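You operate a simulated robot arm through the tools that you are given. There is no shell and no other tool.

The job below is to be done with a simulated robot arm. You get a single attempt, and the scene is never put back.

TASK
Get the blue machine top ready for work. At the end: the mini blue bobbin is on the blue machine top; the green-handled roller is on the blue machine top; the tiny grey tape roll is on the blue machine top; the black winder knob is turned to unwind; whatever was shut is shut again. Leave all else as you found it, and nothing knocked over. Set down upright: green-handled roller.

It is judged by the outcome, as a careful person would: the job done as asked, and still so three seconds after it is handed in. It fails if anything else is knocked over, pushed out of place, dropped, spilled or broken.

THE ROBOT
A 6-joint arm with a two-finger gripper, fixed in place. Base frame: the origin is at the foot of the arm, x ahead of it, y to its left, z up; the work surface is at about z = 76. Units: cm, degrees, N and s.
Its first joint turns from -166.0 to 166.0 degrees. Payload 2.45 kg.
The tool frame sits at the grasp point between the pads (the TCP): z along the fingers, y along the line on which they close. The tips reach 2 cm beyond it. The gripper opens to 14 cm. The gripper's body begins 16.8 cm behind the TCP.
Orientation is that of the tool frame in the base frame, as a unit quaternion [x, y, z, w]. With the fingers straight down and closing along the base's y, the tool's x points along the base's -x, its y along +y and its z along -z.

THE INTERFACE
- The arm moves only by the tool play_rows. Its argument "commands" is a list of rows, each a list of 7 numbers: the turn, a rotation vector about the tool's x, y, z in degrees, then the shift along the tool's x, y, z in cm, then the finger opening in cm, from 0 to 14. In form: [[wx, wy, wz, dx, dy, dz, fingers], ...]. A call has 1 to 20 rows; each row is the pose to reach, as a shift and turn from the pose commanded when the call began, along the tool's axes at that moment. Each row takes 0.2 s and may step no farther than 5 cm and 8.6 degrees from the row before; otherwise, or with a gripper value out of range, the whole call is refused. A pose out of reach is approached as far as the arm can. The call stops where the force on the tool passes 40 N (or 10 N more than at its start, if that is more) or the arm is blocked; 0.2 s more then pass. The fingers move at their own pace (about 4.5 cm/s each) and stop on an object; they squeeze with about 25 N. The grip force told is the motor's: it shows also when the fingers shut on nothing. Time passes only in rows, and 0.2 s behind the last, so rows that repeat a pose let the fingers close. The reply holds the time, the measured pose of the TCP, the force on the tool along the base axes, the opening and the grip force, in the units named above and with some noise, with the torque about the TCP (base axes, N m) and any sound that the robot's microphone picked up.
- Cameras (640 x 400 px; columns grow to the right, rows downward): "scene" is fixed at [22.07, 65.02, 139.68]; the picture's right is [-0.56, -0.83, 0.00], its down [-0.28, 0.19, -0.94] and it looks along [0.78, -0.52, -0.34] (base axes); focal length 216 px, centre (320, 200). "wrist" rides on the gripper at [7.8, 1.1, -20.9] in the tool frame; the picture's right is [-0.14, 0.99, 0.00], its down [-0.92, -0.13, -0.37] and it looks along [-0.36, -0.05, 0.93] (tool axes); focal length 280 px, centre (320, 200). There is no depth. A picture from a camera that has moved, and an enlarged one, comes with that camera's place and axes in the base frame and with its lens.
- snapshot(camera): a new picture of that camera. No time passes.
- inspect(camera, box): a new picture of the part [left, top, right, bottom] of that camera's present view, enlarged. No time passes.
- close_job(): hands the job in; it is judged then, once.

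Places have to be worked out from the pictures, the camera data and where the tool is seen. Open the gripper and draw the arm clear of the work before you hand the job in, unless the task says otherwise.

The tools are called as name(argument=value, ...) on one line, values as JSON. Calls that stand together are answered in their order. play_rows: Moves the arm, as the interface text tells. Its arguments: {"type":"object","properties":{"commands":{"type":"array"}},"required":["commands"]} The other tools are called the same way: snapshot (camera) takes a picture; inspect (camera, box) takes an enlarged picture of a part of a camera's view; close_job () hands the job in.

At the start:

```text
t: 0.0
eef_pos: [55.76, 41.07, 139.63]
tool_rot: [0.001, 1.0, 0.0, 0.001]
force: [-0.2, -0.1, -0.1]
moment: [0.02, 0.02, 0.01]
grip_width: 13.98
grasp_force: 0.1
```

scene: 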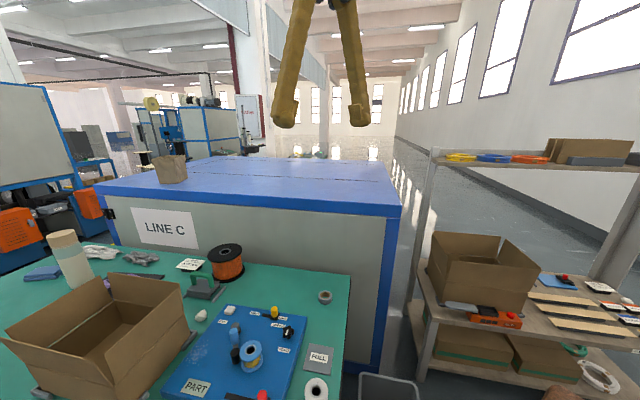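
wrist: 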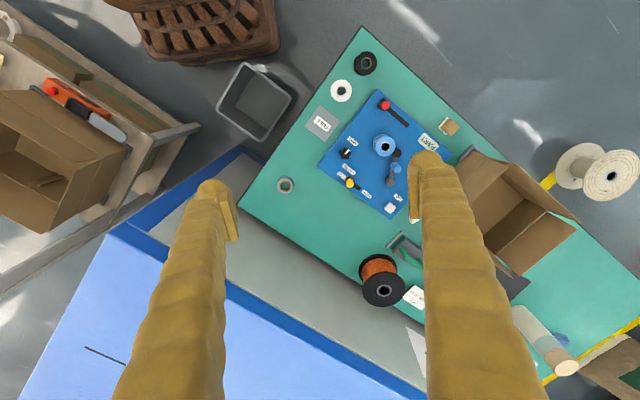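

I'll start by looking closely at the bench, the machine top and the shelves before moving anything.

inspect(camera="scene", box=[140, 230, 360, 400])

inspect(camera="scene", box=[0, 220, 220, 400])

inspect(camera="scene", box=[400, 130, 640, 400])

inspect(camera="wrist", box=[240, 20, 480, 220])

inspect(camera="wrist", box=[360, 120, 640, 400])

inspect(camera="scene", box=[80, 140, 410, 300])

```text
2.35 times, centred on (250, 315) of scene
camera zoom: at [22.07, 65.02, 139.68], right [-0.56, -0.83, 0.0], down [-0.28, 0.19, -0.94], along [0.78, -0.52, -0.34], focal length 509 px, centre (485, -71)
```

zoom: 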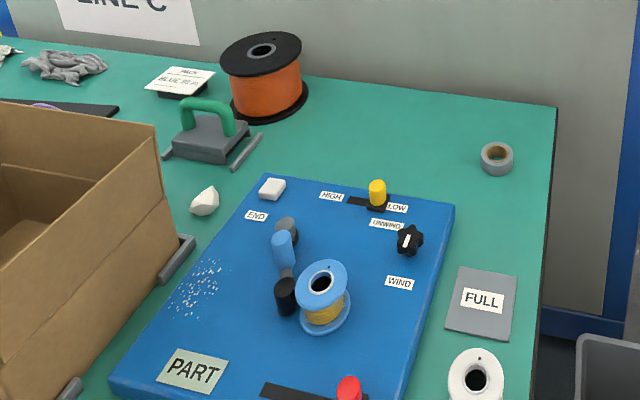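

```text
2.22 times, centred on (110, 310) of scene
camera zoom: at [22.07, 65.02, 139.68], right [-0.56, -0.83, 0.0], down [-0.28, 0.19, -0.94], along [0.78, -0.52, -0.34], focal length 480 px, centre (787, -44)
```

zoom: 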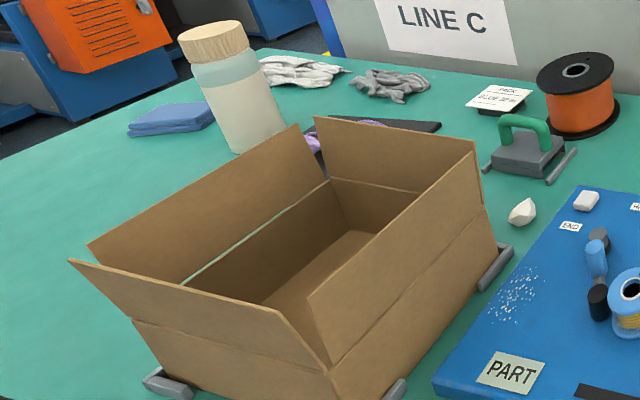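

```text
1.48 times, centred on (520, 265) of scene
camera zoom: at [22.07, 65.02, 139.68], right [-0.56, -0.83, 0.0], down [-0.28, 0.19, -0.94], along [0.78, -0.52, -0.34], focal length 320 px, centre (24, 104)
```

zoom: 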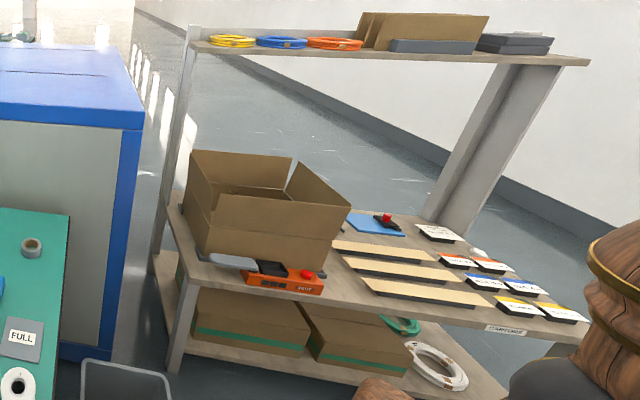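

```text
2.00 times, centred on (360, 120) of wrist
camera zoom: at [47.77, 42.1, 160.57], right [0.14, 0.99, 0.0], down [0.92, -0.13, 0.37], along [0.37, -0.05, -0.93], focal length 561 px, centre (240, 360)
```

zoom: 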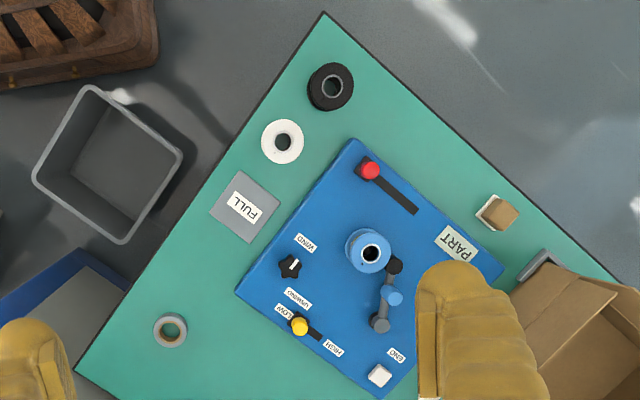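

```text
1.43 times, centred on (500, 260) of wrist
camera zoom: at [47.77, 42.1, 160.57], right [0.14, 0.99, 0.0], down [0.92, -0.13, 0.37], along [0.37, -0.05, -0.93], focal length 401 px, centre (63, 114)
```

zoom: 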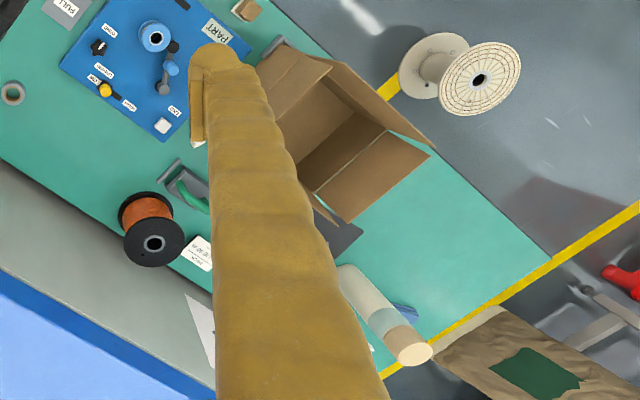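

```text
1.94 times, centred on (245, 220) of scene
camera zoom: at [22.07, 65.02, 139.68], right [-0.56, -0.83, 0.0], down [-0.28, 0.19, -0.94], along [0.78, -0.52, -0.34], focal length 419 px, centre (466, 161)
```

zoom: 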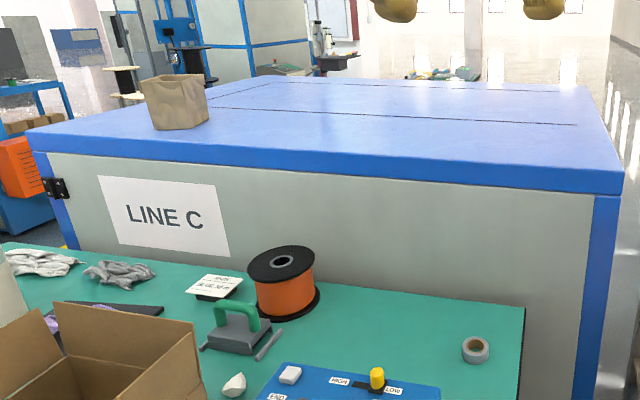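

The tall cabinet has a blue top at roughly z≈107, with the bench in front of it. I'll zoom in on the details to identify the bobbin, roller, tape roll and knob.

inspect(camera="scene", box=[170, 235, 260, 310])

inspect(camera="scene", box=[220, 295, 340, 400])

inspect(camera="wrist", box=[320, 80, 440, 220])

inspect(camera="scene", box=[520, 255, 640, 340])

inspect(camera="scene", box=[410, 270, 530, 350])

inspect(camera="scene", box=[10, 225, 190, 330])

inspect(camera="scene", box=[90, 140, 410, 240])

```text
5.33 times, centred on (215, 272) of scene
camera zoom: at [22.07, 65.02, 139.68], right [-0.56, -0.83, 0.0], down [-0.28, 0.19, -0.94], along [0.78, -0.52, -0.34], focal length 1153 px, centre (880, -187)
```

zoom: 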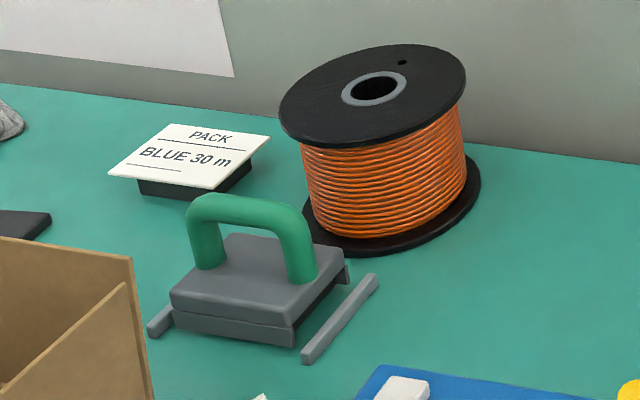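

```text
3.81 times, centred on (280, 348) of scene
camera zoom: at [22.07, 65.02, 139.68], right [-0.56, -0.83, 0.0], down [-0.28, 0.19, -0.94], along [0.78, -0.52, -0.34], focal length 823 px, centre (472, -362)
```

zoom: 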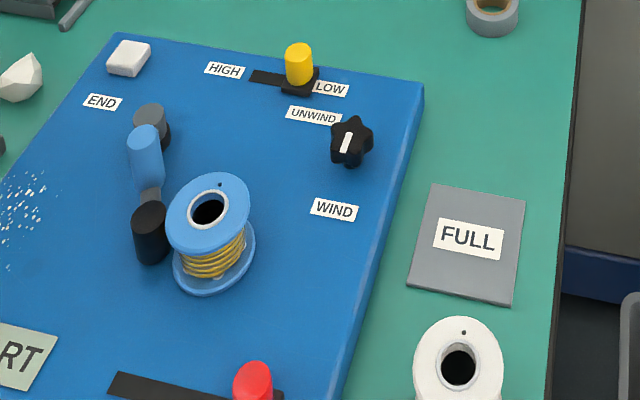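

```text
2.86 times, centred on (380, 150) of wrist
camera zoom: at [47.77, 42.1, 160.57], right [0.14, 0.99, 0.0], down [0.92, -0.13, 0.37], along [0.37, -0.05, -0.93], focal length 801 px, centre (149, 343)
```

zoom: 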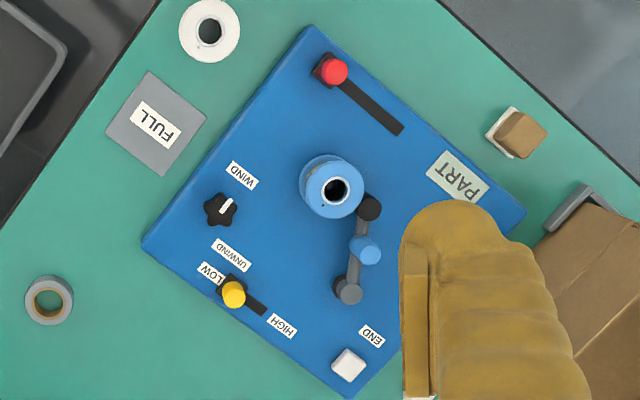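

```text
4.71 times, centred on (580, 298) of scene
camera zoom: at [22.07, 65.02, 139.68], right [-0.56, -0.83, 0.0], down [-0.28, 0.19, -0.94], along [0.78, -0.52, -0.34], focal length 1017 px, centre (-904, -259)
```

zoom: 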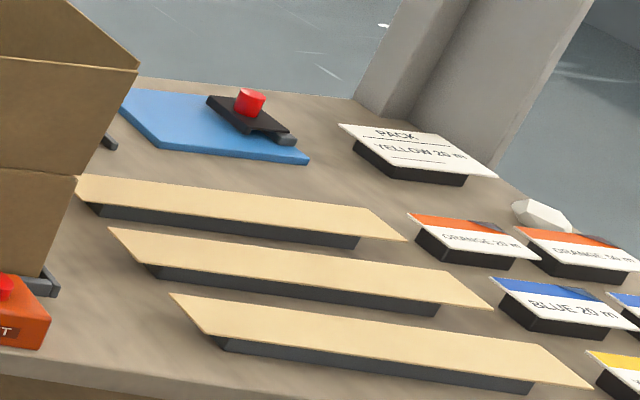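

```text
5.00 times, centred on (470, 310) of scene
camera zoom: at [22.07, 65.02, 139.68], right [-0.56, -0.83, 0.0], down [-0.28, 0.19, -0.94], along [0.78, -0.52, -0.34], focal length 1081 px, centre (-430, -350)
```

zoom: 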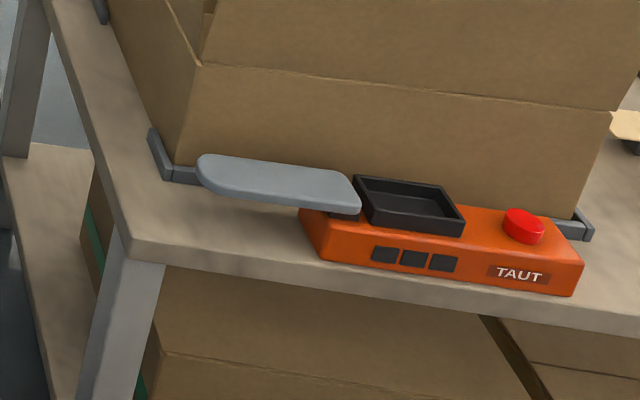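

```text
3.56 times, centred on (100, 278) of scene
camera zoom: at [22.07, 65.02, 139.68], right [-0.56, -0.83, 0.0], down [-0.28, 0.19, -0.94], along [0.78, -0.52, -0.34], focal length 769 px, centre (1102, -76)
```

zoom: 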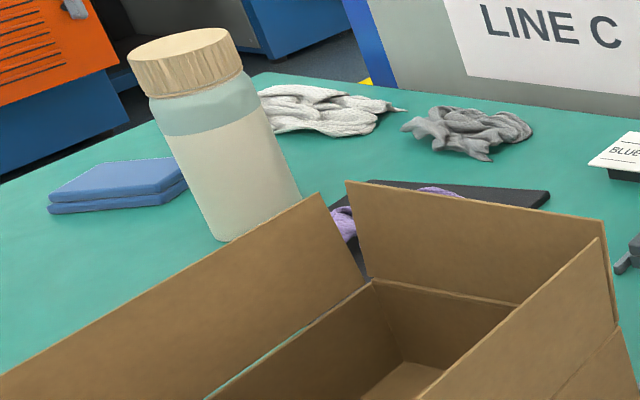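

```text
2.00 times, centred on (250, 190) of scene
camera zoom: at [22.07, 65.02, 139.68], right [-0.56, -0.83, 0.0], down [-0.28, 0.19, -0.94], along [0.78, -0.52, -0.34], focal length 432 px, centre (460, 220)
```

zoom: 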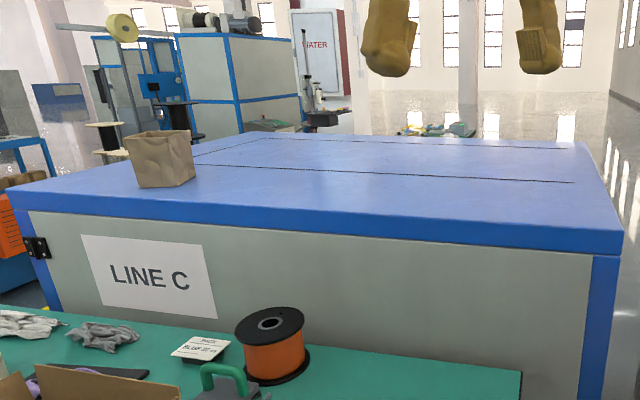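

The bobbin on the winder plate is blue and the grey tape roll sits near the bench corner, but I want to rule out duplicates. I'll move high over the bench and machine top for better wrist views.

play_rows(commands=[[0, 0, 0, 0, -4.5, 0, 14], [0, 0, 0, 0, -9, 0, 14], [0, 0, 0, -1, -13.5, 0, 14], [0, 0, 0, -2, -18, 0, 14], [0, 0, 0, -3, -22.5, 0, 14], [0, 0, 0, -4, -27, 0, 14], [0, 0, 0, -5, -31, 0, 14]])

snapshot(camera="wrist")

snapshot(camera="scene")

```text
t: 1.6
eef_pos: [60.86, 10.24, 139.79]
tool_rot: [0.0, 1.0, 0.0, 0.001]
force: [0.0, 1.7, -0.2]
moment: [-0.01, 0.01, 0.01]
grip_width: 14.03
grasp_force: 0.0
```

```text
taken
camera wrist: at [52.84, 11.25, 160.59], right [0.14, 0.99, 0.0], down [0.92, -0.13, 0.37], along [0.37, -0.05, -0.93], focal length 280 px, centre (320, 200)
```

wrist: 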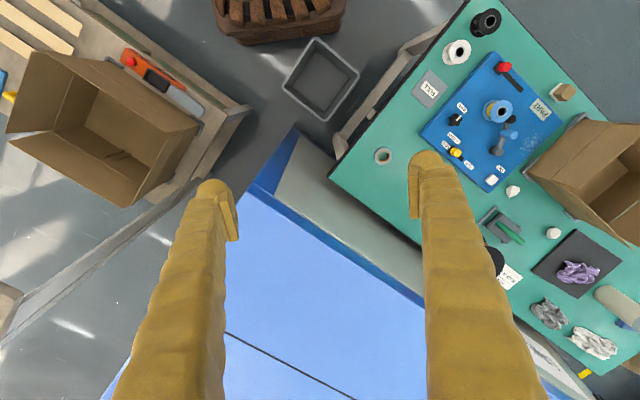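

```text
taken
```

scene: 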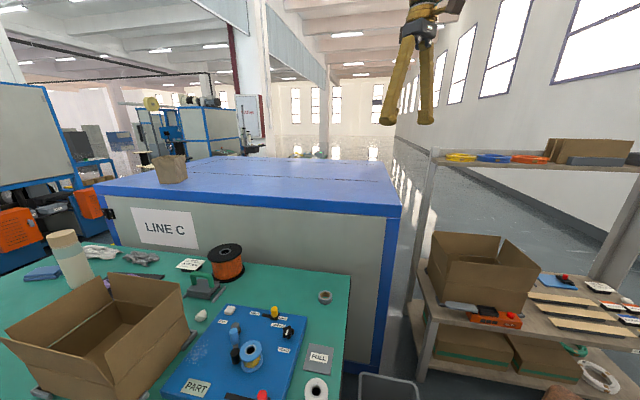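

I'll now view the bench's far portion (roller, box interior) from closer, then the shelf side.

play_rows(commands=[[0, 0, 0, 0, 4.8, 0, 14], [0, 0, 0, 0, 9.6, 0, 14], [0, 0, 0, 0, 14.4, 0, 14], [0, 0, 0, 0, 19.2, 0, 14], [0, 0, 0, 0, 24, 0, 14], [0, 0, 0, 0, 28.8, 0, 14], [0, 0, 0, 0, 33.6, 0, 14], [0, 0, 0, 0, 38.4, 0, 14], [0, 0, 0, 0, 43.2, 0, 14], [0, 0, 0, 0, 48, 0, 14]])

snapshot(camera="wrist")

inspect(camera="wrist", box=[160, 60, 420, 260])

```text
t: 3.8
eef_pos: [60.55, 57.85, 139.81]
tool_rot: [0.0, 1.0, 0.001, 0.001]
force: [-0.1, -0.4, 0.1]
moment: [0.04, -0.07, 0.0]
grip_width: 14.01
grasp_force: 0.0
```

```text
taken
camera wrist: at [52.67, 58.89, 160.66], right [0.14, 0.99, 0.0], down [0.92, -0.13, 0.37], along [0.37, -0.05, -0.93], focal length 280 px, centre (320, 200)
```

wrist: 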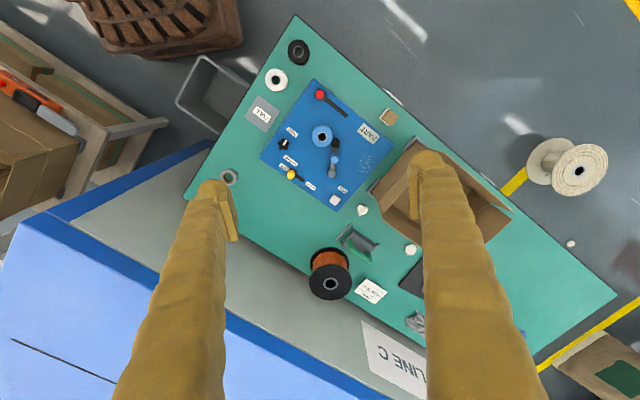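

```text
2.00 times, centred on (290, 160) of wrist
camera zoom: at [52.67, 58.89, 160.66], right [0.14, 0.99, 0.0], down [0.92, -0.13, 0.37], along [0.37, -0.05, -0.93], focal length 561 px, centre (380, 280)
```

zoom: 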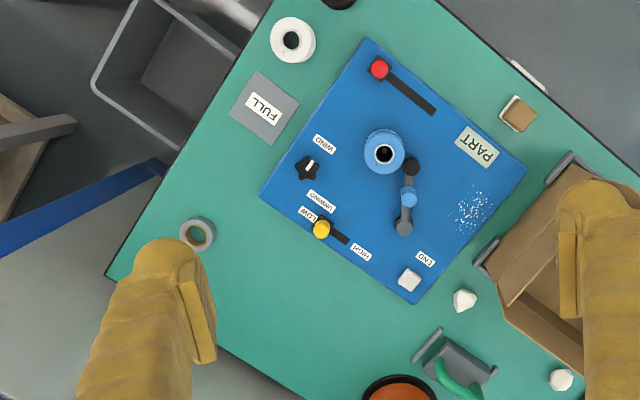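

The roller sits near (102,65), quite far out. Now I'll look at the shelf side for other candidates (another blue bobbin, roller or tape).

play_rows(commands=[[0, 0, 0, 0, -4.8, 0, 14], [0, 0, 0, 0, -9.6, 0, 14], [0, 0, 0, 0, -14.4, 0, 14], [0, 0, 0, 0, -19.2, 0, 14], [0, 0, 0, 0, -24, 0, 14], [0, 0, 0, 0, -28.8, 0, 14], [0, 0, 0, 0, -33.6, 0, 14], [0, 0, 0, 0, -38.4, 0, 14], [0, 0, 0, 0, -43.2, 0, 14], [0, 0, 0, 0, -48, 0, 14], [0, 0, 0, 1, -52.7, 0, 14], [0, 0, 0, 2, -57.4, 0, 14], [0, 0, 0, 3, -62, 0, 14], [0, 0, 0, 4, -66.7, 0, 14], [0, 0, 0, 5, -71.4, 0, 14], [0, 0, 0, 6, -76, 0, 14], [0, 0, 0, 7, -80.7, 0, 14], [0, 0, 0, 8, -85.4, 0, 14], [0, 0, 0, 9, -90, 0, 14]])

snapshot(camera="wrist")

inspect(camera="wrist", box=[200, 0, 440, 200])

inspect(camera="wrist", box=[0, 0, 240, 200])

```text
t: 7.8
eef_pos: [51.31, -31.86, 139.55]
tool_rot: [0.0, 1.0, 0.0, 0.001]
force: [-0.3, 0.3, 0.1]
moment: [-0.02, -0.02, -0.01]
grip_width: 14.02
grasp_force: 0.2
```

```text
taken
camera wrist: at [43.58, -30.87, 160.48], right [0.14, 0.99, 0.0], down [0.92, -0.13, 0.37], along [0.37, -0.05, -0.93], focal length 280 px, centre (320, 200)
```

wrist: 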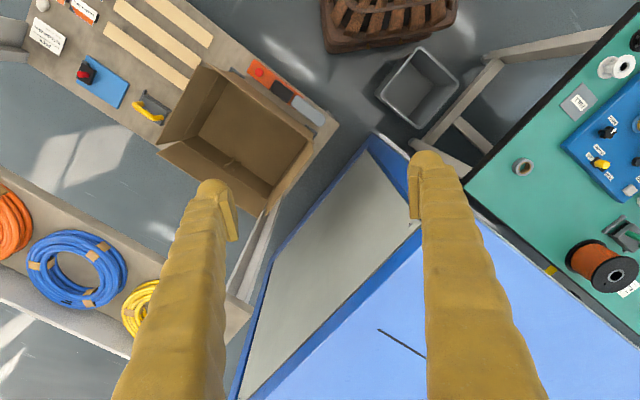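

```text
2.00 times, centred on (320, 100) of wrist
camera zoom: at [43.58, -30.87, 160.48], right [0.14, 0.99, 0.0], down [0.92, -0.13, 0.37], along [0.37, -0.05, -0.93], focal length 561 px, centre (320, 400)
```

zoom: 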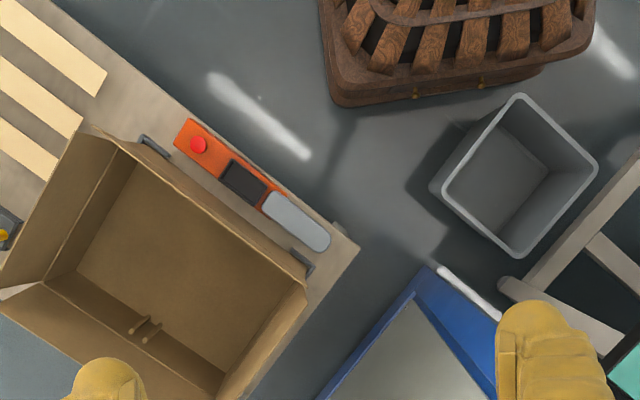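

```text
2.00 times, centred on (120, 100) of wrist
camera zoom: at [43.58, -30.87, 160.48], right [0.14, 0.99, 0.0], down [0.92, -0.13, 0.37], along [0.37, -0.05, -0.93], focal length 561 px, centre (720, 400)
```

zoom: 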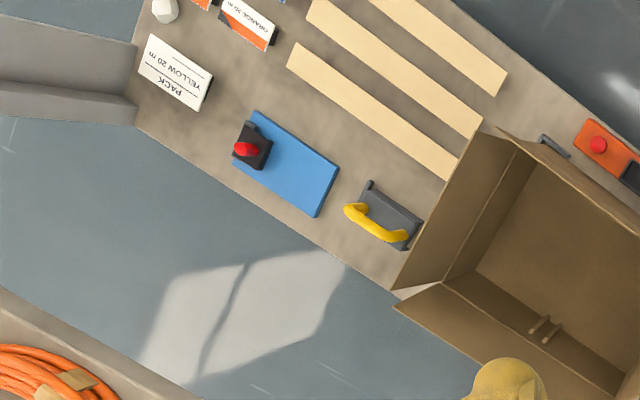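

The shelf holds only a yellow-handled twin, so the bench's green-handled roller, the blue bobbin on the winder and the grey tape near the bench corner are the targets. I'll start with the tape: move above it at about (74.7, 27.5) for a closer look.

play_rows(commands=[[0, 0, 0, -1.7, 4.3, 0, 14], [0, 0, 0, -3.4, 8.6, 0, 14], [0, 0, 0, -5, 12.8, 0, 14], [0, 0, 0, -6.7, 17, 0, 14], [0, 0, 0, -8.4, 21.2, 0, 14], [0, 0, 0, -10, 25.5, 0, 14], [0, 0, 0, -11.7, 29.7, 0, 14], [0, 0, 0, -13.4, 34, 2, 12], [0, 0, 0, -15, 38.2, 5, 10], [0, 0, 0, -16.7, 42.4, 8, 9], [0, 0, 0, -18.4, 46.7, 10, 9], [0, 0, 0, -20, 51, 11, 9], [0, 0, 0, -21.7, 55.2, 12, 9], [0, 0, 0, -23.4, 59.4, 14, 9]])

snapshot(camera="wrist")

inspect(camera="scene", box=[260, 200, 420, 320])

```text
refused: row 8 steps farther than a row can; nothing moved
```

```text
taken
camera wrist: at [43.58, -30.87, 160.48], right [0.14, 0.99, 0.0], down [0.92, -0.13, 0.37], along [0.37, -0.05, -0.93], focal length 280 px, centre (320, 200)
```

wrist: 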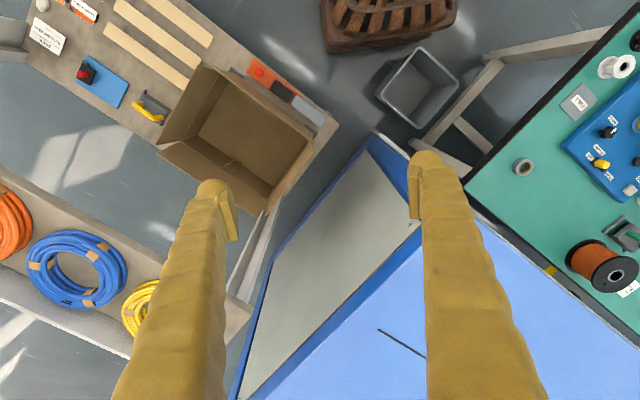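

```text
3.33 times, centred on (340, 260) of scene
camera zoom: at [22.07, 65.02, 139.68], right [-0.56, -0.83, 0.0], down [-0.28, 0.19, -0.94], along [0.78, -0.52, -0.34], focal length 720 px, centre (253, 0)
```

zoom: 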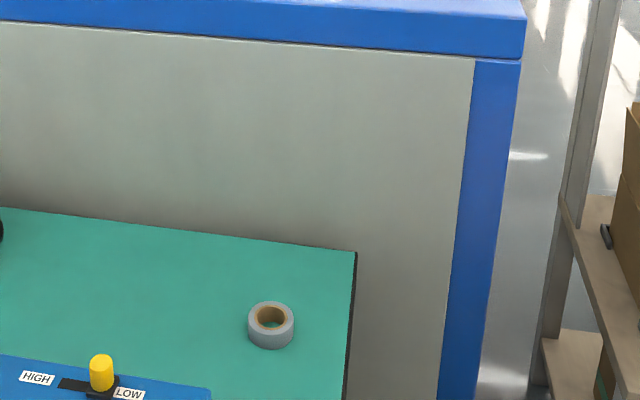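

Just a step-length issue; the tape appears about 5.3 cm across. Repeating with smaller steps.

play_rows(commands=[[0, 0, 0, -1.7, 4.3, 0, 14], [0, 0, 0, -3.4, 8.6, 0, 14], [0, 0, 0, -5, 12.8, 0, 14], [0, 0, 0, -6.7, 17, 0, 14], [0, 0, 0, -8.4, 21.2, 0, 14], [0, 0, 0, -10, 25.5, 0, 14], [0, 0, 0, -11.7, 29.7, 0, 14], [0, 0, 0, -13.2, 33.5, 2, 12], [0, 0, 0, -14.7, 37.2, 4, 10], [0, 0, 0, -16.2, 41, 6, 9], [0, 0, 0, -17.7, 44.7, 8, 9], [0, 0, 0, -19.2, 48.4, 10, 9], [0, 0, 0, -20.7, 52.1, 12, 9], [0, 0, 0, -22.2, 55.8, 14, 9], [0, 0, 0, -23.4, 59.4, 16, 9]])

snapshot(camera="wrist")

snapshot(camera="scene")

```text
t: 11.0
eef_pos: [74.99, 27.68, 123.76]
tool_rot: [0.0, 1.0, 0.0, 0.001]
force: [0.5, 0.8, 1.1]
moment: [0.01, -0.05, 0.0]
grip_width: 9.0
grasp_force: 0.2
```

```text
taken
camera wrist: at [67.12, 28.62, 144.59], right [0.14, 0.99, 0.0], down [0.92, -0.13, 0.37], along [0.37, -0.05, -0.93], focal length 280 px, centre (320, 200)
```

wrist: 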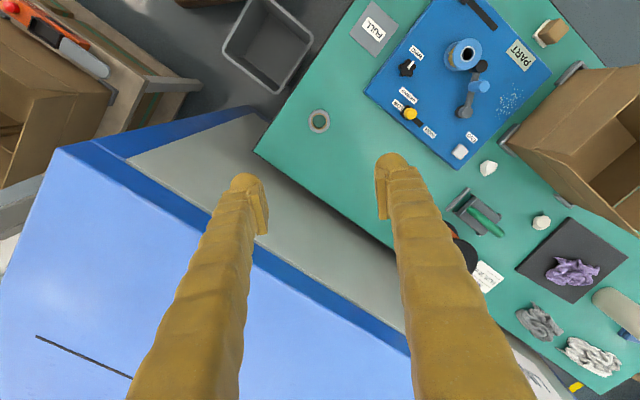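

```text
taken
```

scene: 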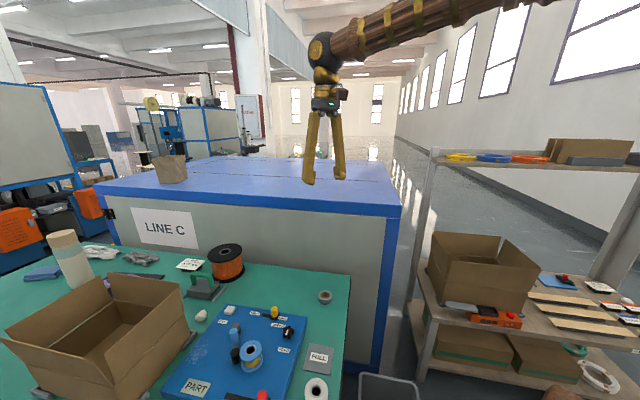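

The tape's centre works out to (74.2, 27.5) on the bench, and the machine top's near corner triangulates to about (69.7, -5.4, 109). I'll descend most of the way to the tape and check alignment.

play_rows(commands=[[0, 0, 0, 0.4, -0.1, 5, 9], [0, 0, 0, 0.8, -0.2, 10, 9], [0, 0, 0, 0.8, -0.2, 15, 9], [0, 0, 0, 0.8, -0.2, 20, 9], [0, 0, 0, 0.8, -0.2, 25, 9], [0, 0, 0, 0.8, -0.2, 30, 9], [0, 0, 0, 0.8, -0.2, 35, 9]])

snapshot(camera="wrist")

snapshot(camera="scene")

```text
refused: row 1 steps farther than a row can; nothing moved
```

```text
taken
camera wrist: at [67.12, 28.62, 144.59], right [0.14, 0.99, 0.0], down [0.92, -0.13, 0.37], along [0.37, -0.05, -0.93], focal length 280 px, centre (320, 200)
```

wrist: 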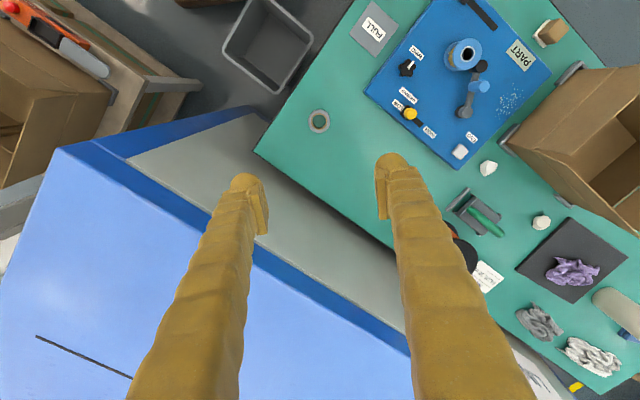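

```text
taken
```

scene: 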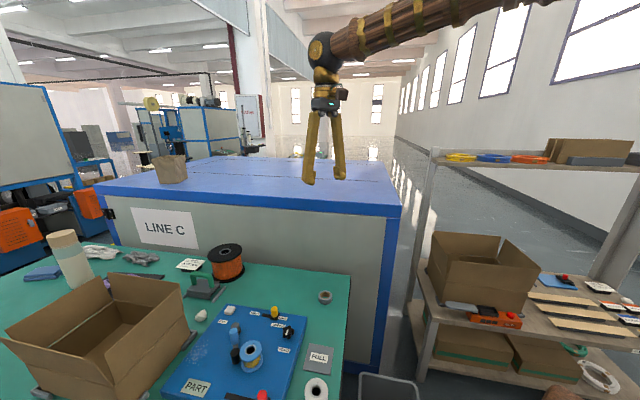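

Step limit again (combined length); I'll use 4.8 cm steps to descend to about z = 90.

play_rows(commands=[[0, 0, 0, 0.4, -0.1, 4.8, 9], [0, 0, 0, 0.8, -0.2, 9.5, 9], [0, 0, 0, 0.8, -0.2, 14.3, 9], [0, 0, 0, 0.8, -0.2, 19.1, 9], [0, 0, 0, 0.8, -0.2, 23.9, 9], [0, 0, 0, 0.8, -0.2, 28.7, 9], [0, 0, 0, 0.8, -0.2, 33.5, 9]])

snapshot(camera="wrist")

snapshot(camera="scene")

```text
t: 12.6
eef_pos: [74.13, 27.21, 90.12]
tool_rot: [-0.001, 1.0, 0.0, 0.0]
force: [-0.1, -0.1, -0.3]
moment: [-0.01, 0.04, 0.0]
grip_width: 9.0
grasp_force: 0.1
```

```text
taken
camera wrist: at [66.29, 28.3, 111.09], right [0.14, 0.99, 0.0], down [0.92, -0.13, 0.37], along [0.37, -0.05, -0.93], focal length 280 px, centre (320, 200)
```

wrist: 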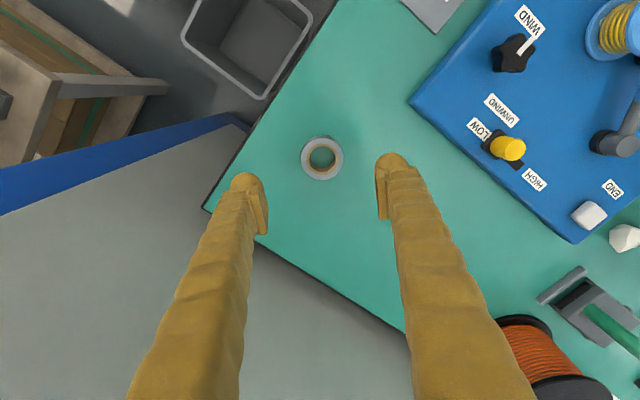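

```text
taken
```

scene: 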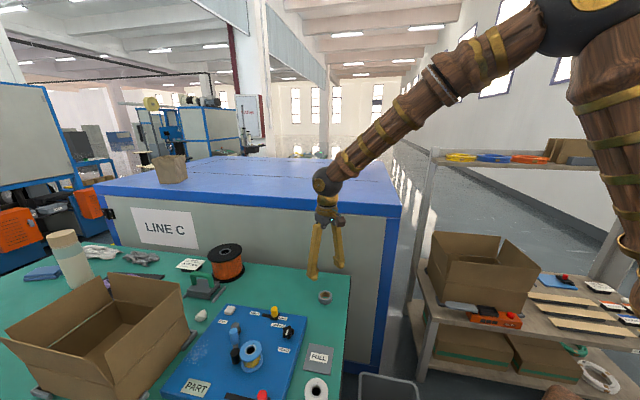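

Aligned with the tape: its centre is (74.1, 27.4). Descending to TCP z≈78.6 and closing.

play_rows(commands=[[0, 0, 0, 0, 0.2, 4.5, 9], [0, 0, 0, 0, 0.2, 9, 9], [0, 0, 0, 0, 0.2, 11, 9], [0, 0, 0, 0, 0.2, 11.5, 9]])

snapshot(camera="wrist")

inspect(camera="scene", box=[280, 220, 380, 320])

```text
t: 13.6
eef_pos: [74.18, 27.52, 78.63]
tool_rot: [0.0, 1.0, 0.0, 0.001]
force: [-0.7, -0.2, -0.4]
moment: [-0.02, -0.04, 0.02]
grip_width: 9.0
grasp_force: 0.1
```

```text
taken
camera wrist: at [66.4, 28.54, 99.53], right [0.14, 0.99, 0.0], down [0.92, -0.13, 0.37], along [0.37, -0.05, -0.93], focal length 280 px, centre (320, 200)
```

wrist: 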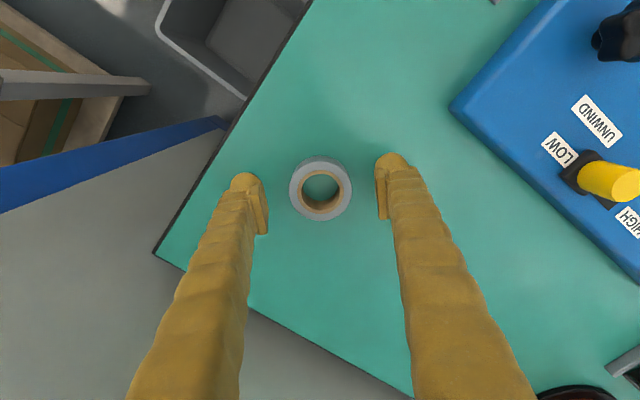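

```text
4.00 times, centred on (330, 270) of scene
camera zoom: at [22.07, 65.02, 139.68], right [-0.56, -0.83, 0.0], down [-0.28, 0.19, -0.94], along [0.78, -0.52, -0.34], focal length 865 px, centre (280, -80)
```

zoom: 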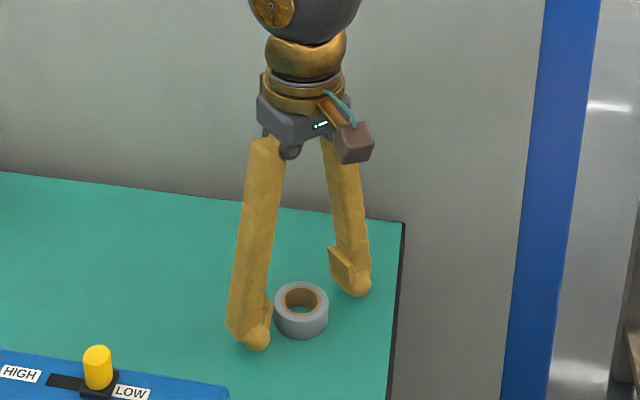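

The tape sits between the fingers, so I'll close on it.

play_rows(commands=[[0, 0, 0, 0, 0, 0, 4.5], [0, 0, 0, 0, 0, 0, 4.5], [0, 0, 0, 0, 0, 0, 4.5], [0, 0, 0, 0, 0, 0, 4.5], [0, 0, 0, 0, 0, -1, 4.5]])

inspect(camera="scene", box=[280, 220, 380, 320])

```text
t: 14.8
eef_pos: [74.3, 27.67, 79.77]
tool_rot: [-0.001, 1.0, 0.001, 0.0]
force: [-0.3, -0.5, 0.1]
moment: [-0.01, 0.0, 0.02]
grip_width: 5.05
grasp_force: 25.1
```

```text
4.00 times, centred on (330, 270) of scene
camera zoom: at [22.07, 65.02, 139.68], right [-0.56, -0.83, 0.0], down [-0.28, 0.19, -0.94], along [0.78, -0.52, -0.34], focal length 865 px, centre (280, -80)
```

zoom: 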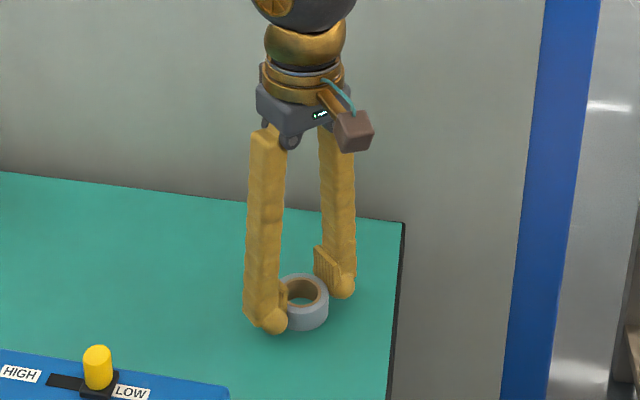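

Tape is held (5.05 cm). Lift straight up to z≈125 and carry it over the machine top to about (80, -8).

play_rows(commands=[[0, 0, 0, 0, 0, -4.8, 4.5], [0, 0, 0, 0, 0, -9.6, 4.5], [0, 0, 0, 0, 0, -14.4, 4.5], [0, 0, 0, 0, 0, -19.2, 4.5], [0, 0, 0, 0, 0, -24, 4.5], [0, 0, 0, 0, 0, -28.8, 4.5], [0, 0, 0, 0, 0, -33.6, 4.5], [0, 0, 0, 0, 0, -38.4, 4.5], [0, 0, 0, 0, 0, -43.2, 4.5], [0, 0, 0, -0.7, -4.5, -44.5, 4.5], [0, 0, 0, -1.4, -9, -44.5, 4.5], [0, 0, 0, -2.1, -13.5, -44.5, 4.5], [0, 0, 0, -2.8, -18, -44.5, 4.5], [0, 0, 0, -3.5, -22.5, -44.5, 4.5], [0, 0, 0, -4.2, -27, -44.5, 4.5], [0, 0, 0, -5, -31.5, -44.5, 4.5], [0, 0, 0, -5.7, -35.7, -44.5, 4.5]])

snapshot(camera="wrist")

snapshot(camera="scene")

```text
t: 18.4
eef_pos: [79.76, -8.21, 124.23]
tool_rot: [-0.001, 1.0, 0.001, 0.001]
force: [-0.5, 1.3, -0.2]
moment: [0.01, 0.01, 0.02]
grip_width: 5.02
grasp_force: 25.7
```

```text
taken
camera wrist: at [71.9, -7.14, 145.09], right [0.14, 0.99, 0.0], down [0.92, -0.13, 0.37], along [0.37, -0.05, -0.93], focal length 280 px, centre (320, 200)
```

wrist: 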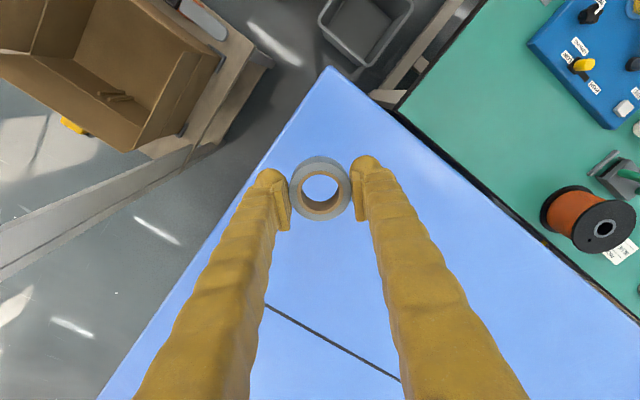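

```text
taken
```

scene: 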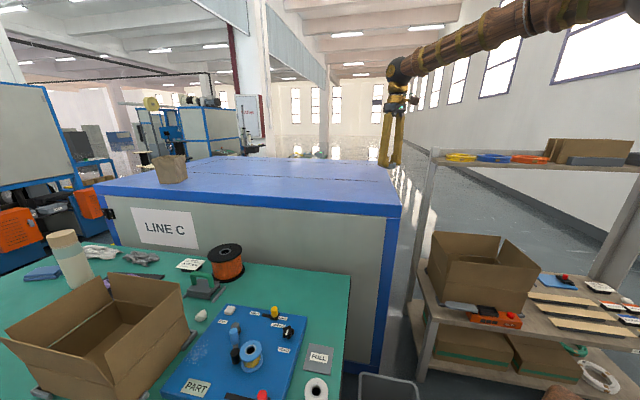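

The tape hangs level over the top, ~9 cm inside the edge. Descending to just above expected contact (TCP ≈112.2).

play_rows(commands=[[0, 0, 0, 0, 0, 4, 4.5], [0, 0, 0, 0, 0, 8, 4.5], [0, 0, 0, 0, 0, 10.5, 4.5], [0, 0, 0, 0, 0, 11.5, 4.5], [0, 0, 0, 0, 0, 11.9, 4.5]])

inspect(camera="scene", box=[320, 120, 440, 220])

```text
t: 19.6
eef_pos: [80.0, -8.21, 112.42]
tool_rot: [-0.001, 1.0, 0.001, 0.001]
force: [0.3, -0.2, -0.5]
moment: [0.02, 0.01, -0.01]
grip_width: 5.05
grasp_force: 25.2
```

```text
4.00 times, centred on (380, 170) of scene
camera zoom: at [22.07, 65.02, 139.68], right [-0.56, -0.83, 0.0], down [-0.28, 0.19, -0.94], along [0.78, -0.52, -0.34], focal length 865 px, centre (80, 320)
```

zoom: 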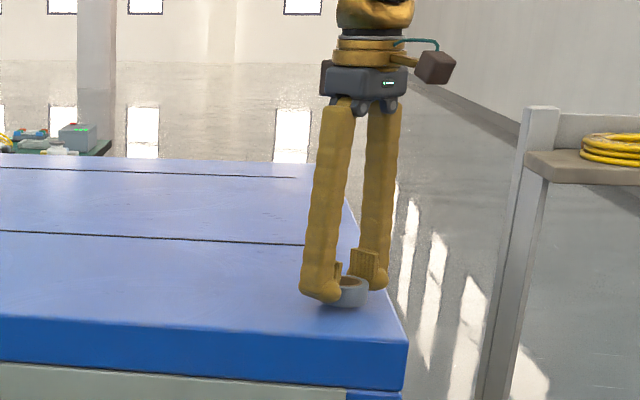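

Still no contact; lowering in small increments while watching force.

play_rows(commands=[[0, 0, 0, 0, 0, 0.2, 4.5], [0, 0, 0, 0, 0, 0.4, 4.5]])

inspect(camera="scene", box=[370, 170, 420, 210])

```text
t: 20.2
eef_pos: [80.05, -8.22, 111.94]
tool_rot: [0.0, 1.0, 0.0, 0.0]
force: [-0.9, 0.5, -0.8]
moment: [0.0, 0.0, 0.0]
grip_width: 5.04
grasp_force: 25.0
```

```text
10.00 times, centred on (395, 190) of scene
camera zoom: at [22.07, 65.02, 139.68], right [-0.56, -0.83, 0.0], down [-0.28, 0.19, -0.94], along [0.78, -0.52, -0.34], focal length 2162 px, centre (-430, 300)
```

zoom: 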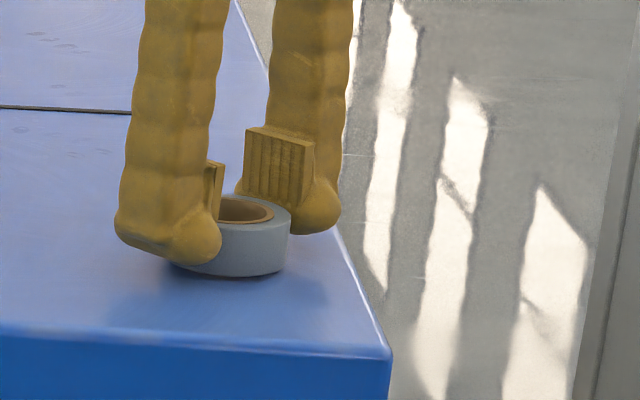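

play_rows(commands=[[0, 0, 0, 0, 0, 0.15, 4.5], [0, 0, 0, 0, 0, 0.3, 4.5]])

```text
t: 20.8
eef_pos: [79.95, -8.1, 111.68]
tool_rot: [0.0, 1.0, -0.001, 0.0]
force: [-0.5, -1.3, 9.5]
moment: [0.14, 0.1, -0.01]
grip_width: 5.01
grasp_force: 24.7
```

Contact is felt (9.5 N up), so the top is at about z=109. Release and rise clear.

play_rows(commands=[[0, 0, 0, 0, 0, 0, 6.5], [0, 0, 0, 0, 0, 0, 8], [0, 0, 0, 0, 0, 0, 8], [0, 0, 0, 0, 0, -3, 8], [0, 0, 0, 0, 0, -7.5, 8], [0, 0, 0, 0, 0, -12, 9], [0, 0, 0, 0, 0, -16, 10]])

snapshot(camera="wrist")

snapshot(camera="scene")

```text
t: 22.4
eef_pos: [80.25, -8.06, 127.82]
tool_rot: [0.0, 1.0, 0.0, 0.0]
force: [0.7, -0.8, -1.0]
moment: [0.0, -0.01, 0.04]
grip_width: 10.02
grasp_force: 0.0
```

```text
taken
camera wrist: at [72.29, -7.09, 148.57], right [0.14, 0.99, 0.0], down [0.92, -0.13, 0.37], along [0.37, -0.05, -0.93], focal length 280 px, centre (320, 200)
```

wrist: 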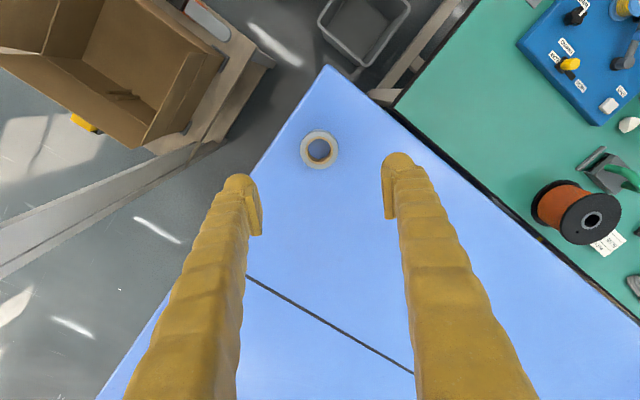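

```text
taken
```

scene: 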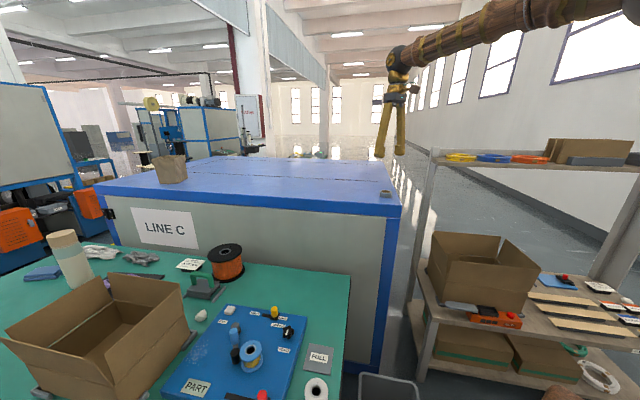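

Tape is on the machine top. Next, go above the winder plate at about (65, 57) for a closer view of the bobbin and knob.

play_rows(commands=[[0, 0, 0, 1, 4.8, 0, 12], [0, 0, 0, 2, 9.4, 0, 12], [0, 0, 0, 3, 14, 0, 12], [0, 0, 0, 4, 18.7, 0, 12], [0, 0, 0, 5, 23.4, 0, 12], [0, 0, 0, 6, 28, 0, 12], [0, 0, 0, 7, 32.7, 0, 12], [0, 0, 0, 8, 37.4, 0, 12], [0, 0, 0, 9, 42, 0, 12], [0, 0, 0, 10, 46.7, 0, 12], [0, 0, 0, 11, 51.4, 0, 12], [0, 0, 0, 12, 56, 0, 12], [0, 0, 0, 13, 60.7, 0, 12], [0, 0, 0, 15, 65, 0, 12], [0, 0, 0, 15, 65, 4.5, 12], [0, 0, 0, 15, 65, 9, 12], [0, 0, 0, 15, 65, 13, 12]])

snapshot(camera="wrist")

inspect(camera="wrist", box=[200, 40, 440, 240])

snapshot(camera="scene")

```text
t: 26.0
eef_pos: [65.15, 56.96, 114.55]
tool_rot: [0.001, 1.0, 0.0, 0.001]
force: [-0.6, -0.1, 0.8]
moment: [-0.03, 0.0, -0.04]
grip_width: 12.05
grasp_force: 0.1
```

```text
taken
camera wrist: at [57.3, 57.92, 135.54], right [0.14, 0.99, 0.0], down [0.92, -0.13, 0.37], along [0.37, -0.05, -0.93], focal length 280 px, centre (320, 200)
```

wrist: 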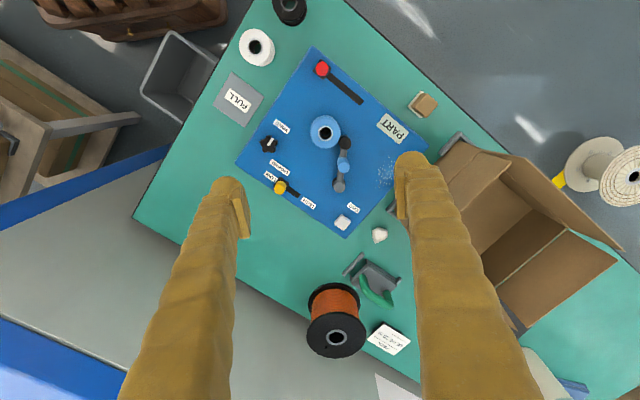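

```text
2.00 times, centred on (320, 140) of wrist
camera zoom: at [57.3, 57.92, 135.54], right [0.14, 0.99, 0.0], down [0.92, -0.13, 0.37], along [0.37, -0.05, -0.93], focal length 561 px, centre (320, 320)
```

zoom: 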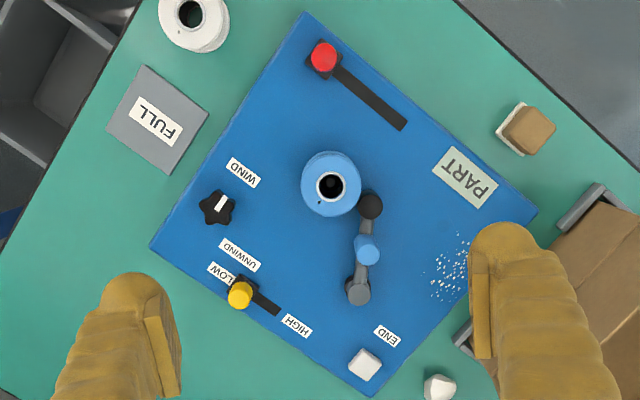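

```text
taken
```

scene: 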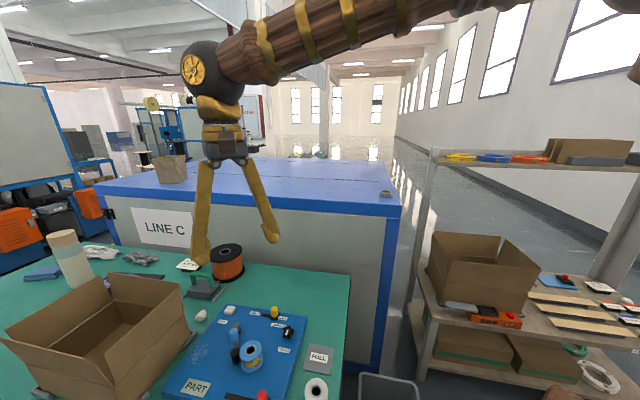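

The bobbin's top flange centre triangulates to about (64.7, 58.1, 84.4), roughly 5.5 cm wide, with the crank's black end on its +y side. I'll yaw −60° so the fingers close perpendicular to the crank, then re-check.

play_rows(commands=[[0, 0, -7.5, 0, 0.2, 0, 10], [0, 0, -15, 0.1, 0.4, 0, 10], [0, 0, -22.5, 0.2, 0.6, 0, 10], [0, 0, -30, 0.3, 0.8, 0, 10], [0, 0, -37.5, 0.4, 1, 0, 10], [0, 0, -45, 0.4, 1.1, 0, 10], [0, 0, -52.5, 0.4, 1.1, 0, 10], [0, 0, -60, 0.4, 1.1, 0, 10], [0, 0, -60, 0.4, 1.1, 4.5, 10], [0, 0, -60, 0.4, 1.1, 9, 10]])

snapshot(camera="wrist")

inspect(camera="wrist", box=[220, 60, 420, 230])

snapshot(camera="scene")

```text
t: 28.2
eef_pos: [64.48, 58.01, 105.7]
tool_rot: [-0.501, 0.866, 0.0, 0.001]
force: [-0.1, 0.0, 0.6]
moment: [0.0, 0.02, 0.0]
grip_width: 10.0
grasp_force: 0.0
```

```text
taken
camera wrist: at [59.59, 51.7, 126.48], right [-0.79, 0.61, 0.0], down [0.57, 0.73, 0.37], along [0.23, 0.29, -0.93], focal length 280 px, centre (320, 200)
```

wrist: 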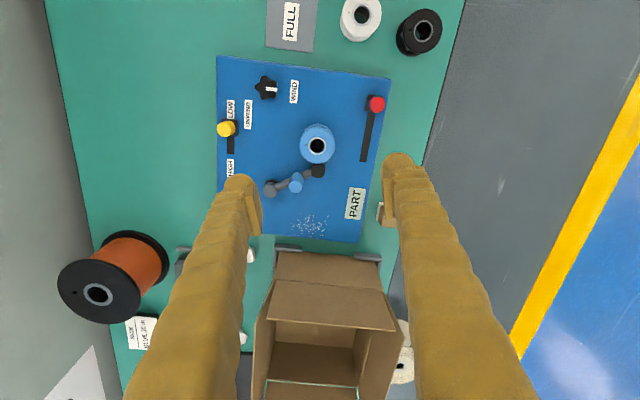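

```text
2.35 times, centred on (320, 145) of wrist
camera zoom: at [59.59, 51.7, 126.48], right [-0.79, 0.61, 0.0], down [0.57, 0.73, 0.37], along [0.23, 0.29, -0.93], focal length 660 px, centre (320, 329)
```

zoom: 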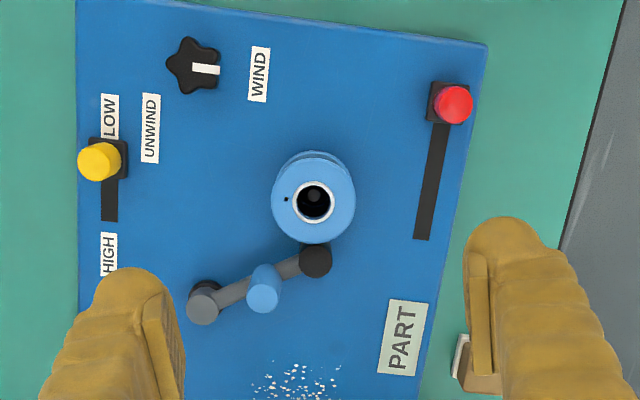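

```text
taken
```

scene: 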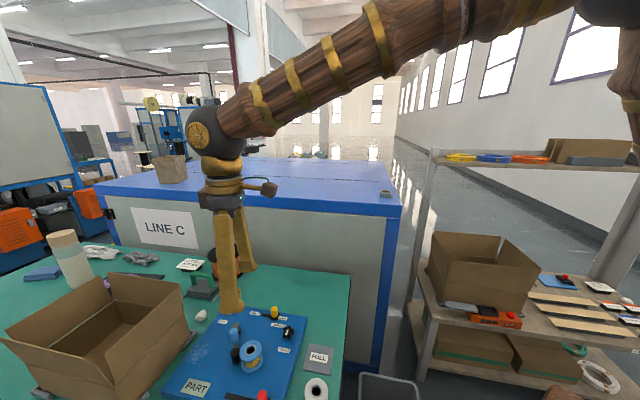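

The box interior is visible and empty, and a spindle tip shows in the bobbin's hole. The plate top is ~79.2 and the top flange ~84.4 at (64.8, 57.8). I'll descend with 8 cm opening to TCP z≈90 first.

play_rows(commands=[[0, 0, 0, 0, -0.35, 4.8, 8], [0, 0, 0, 0, -0.35, 9.6, 8], [0, 0, 0, 0, -0.35, 13, 8], [0, 0, 0, 0, -0.35, 15.7, 8]])

snapshot(camera="wrist")

inspect(camera="scene", box=[180, 280, 320, 400])

```text
t: 29.2
eef_pos: [64.84, 57.8, 89.81]
tool_rot: [-0.501, 0.866, -0.001, 0.001]
force: [0.8, -0.2, 0.7]
moment: [0.0, -0.02, -0.01]
grip_width: 8.0
grasp_force: 0.0
```

```text
taken
camera wrist: at [60.04, 51.55, 110.67], right [-0.79, 0.61, 0.0], down [0.57, 0.73, 0.37], along [0.23, 0.29, -0.93], focal length 280 px, centre (320, 200)
```

wrist: 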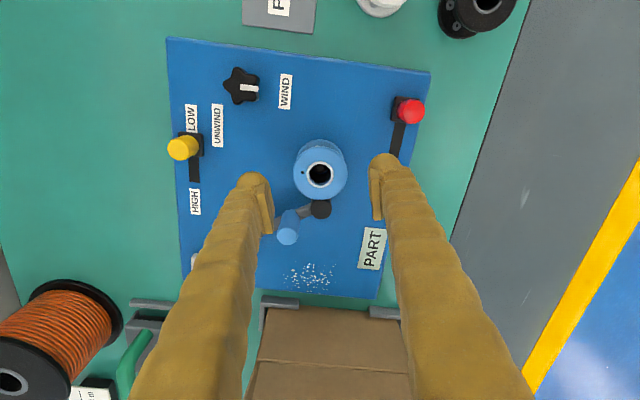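

```text
3.33 times, centred on (250, 340) of scene
camera zoom: at [22.07, 65.02, 139.68], right [-0.56, -0.83, 0.0], down [-0.28, 0.19, -0.94], along [0.78, -0.52, -0.34], focal length 720 px, centre (553, -267)
```

zoom: 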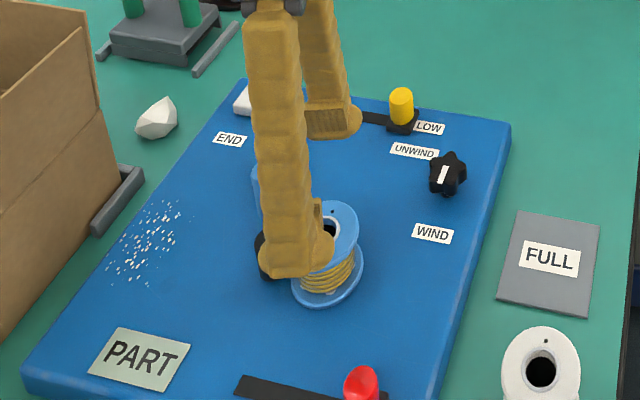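

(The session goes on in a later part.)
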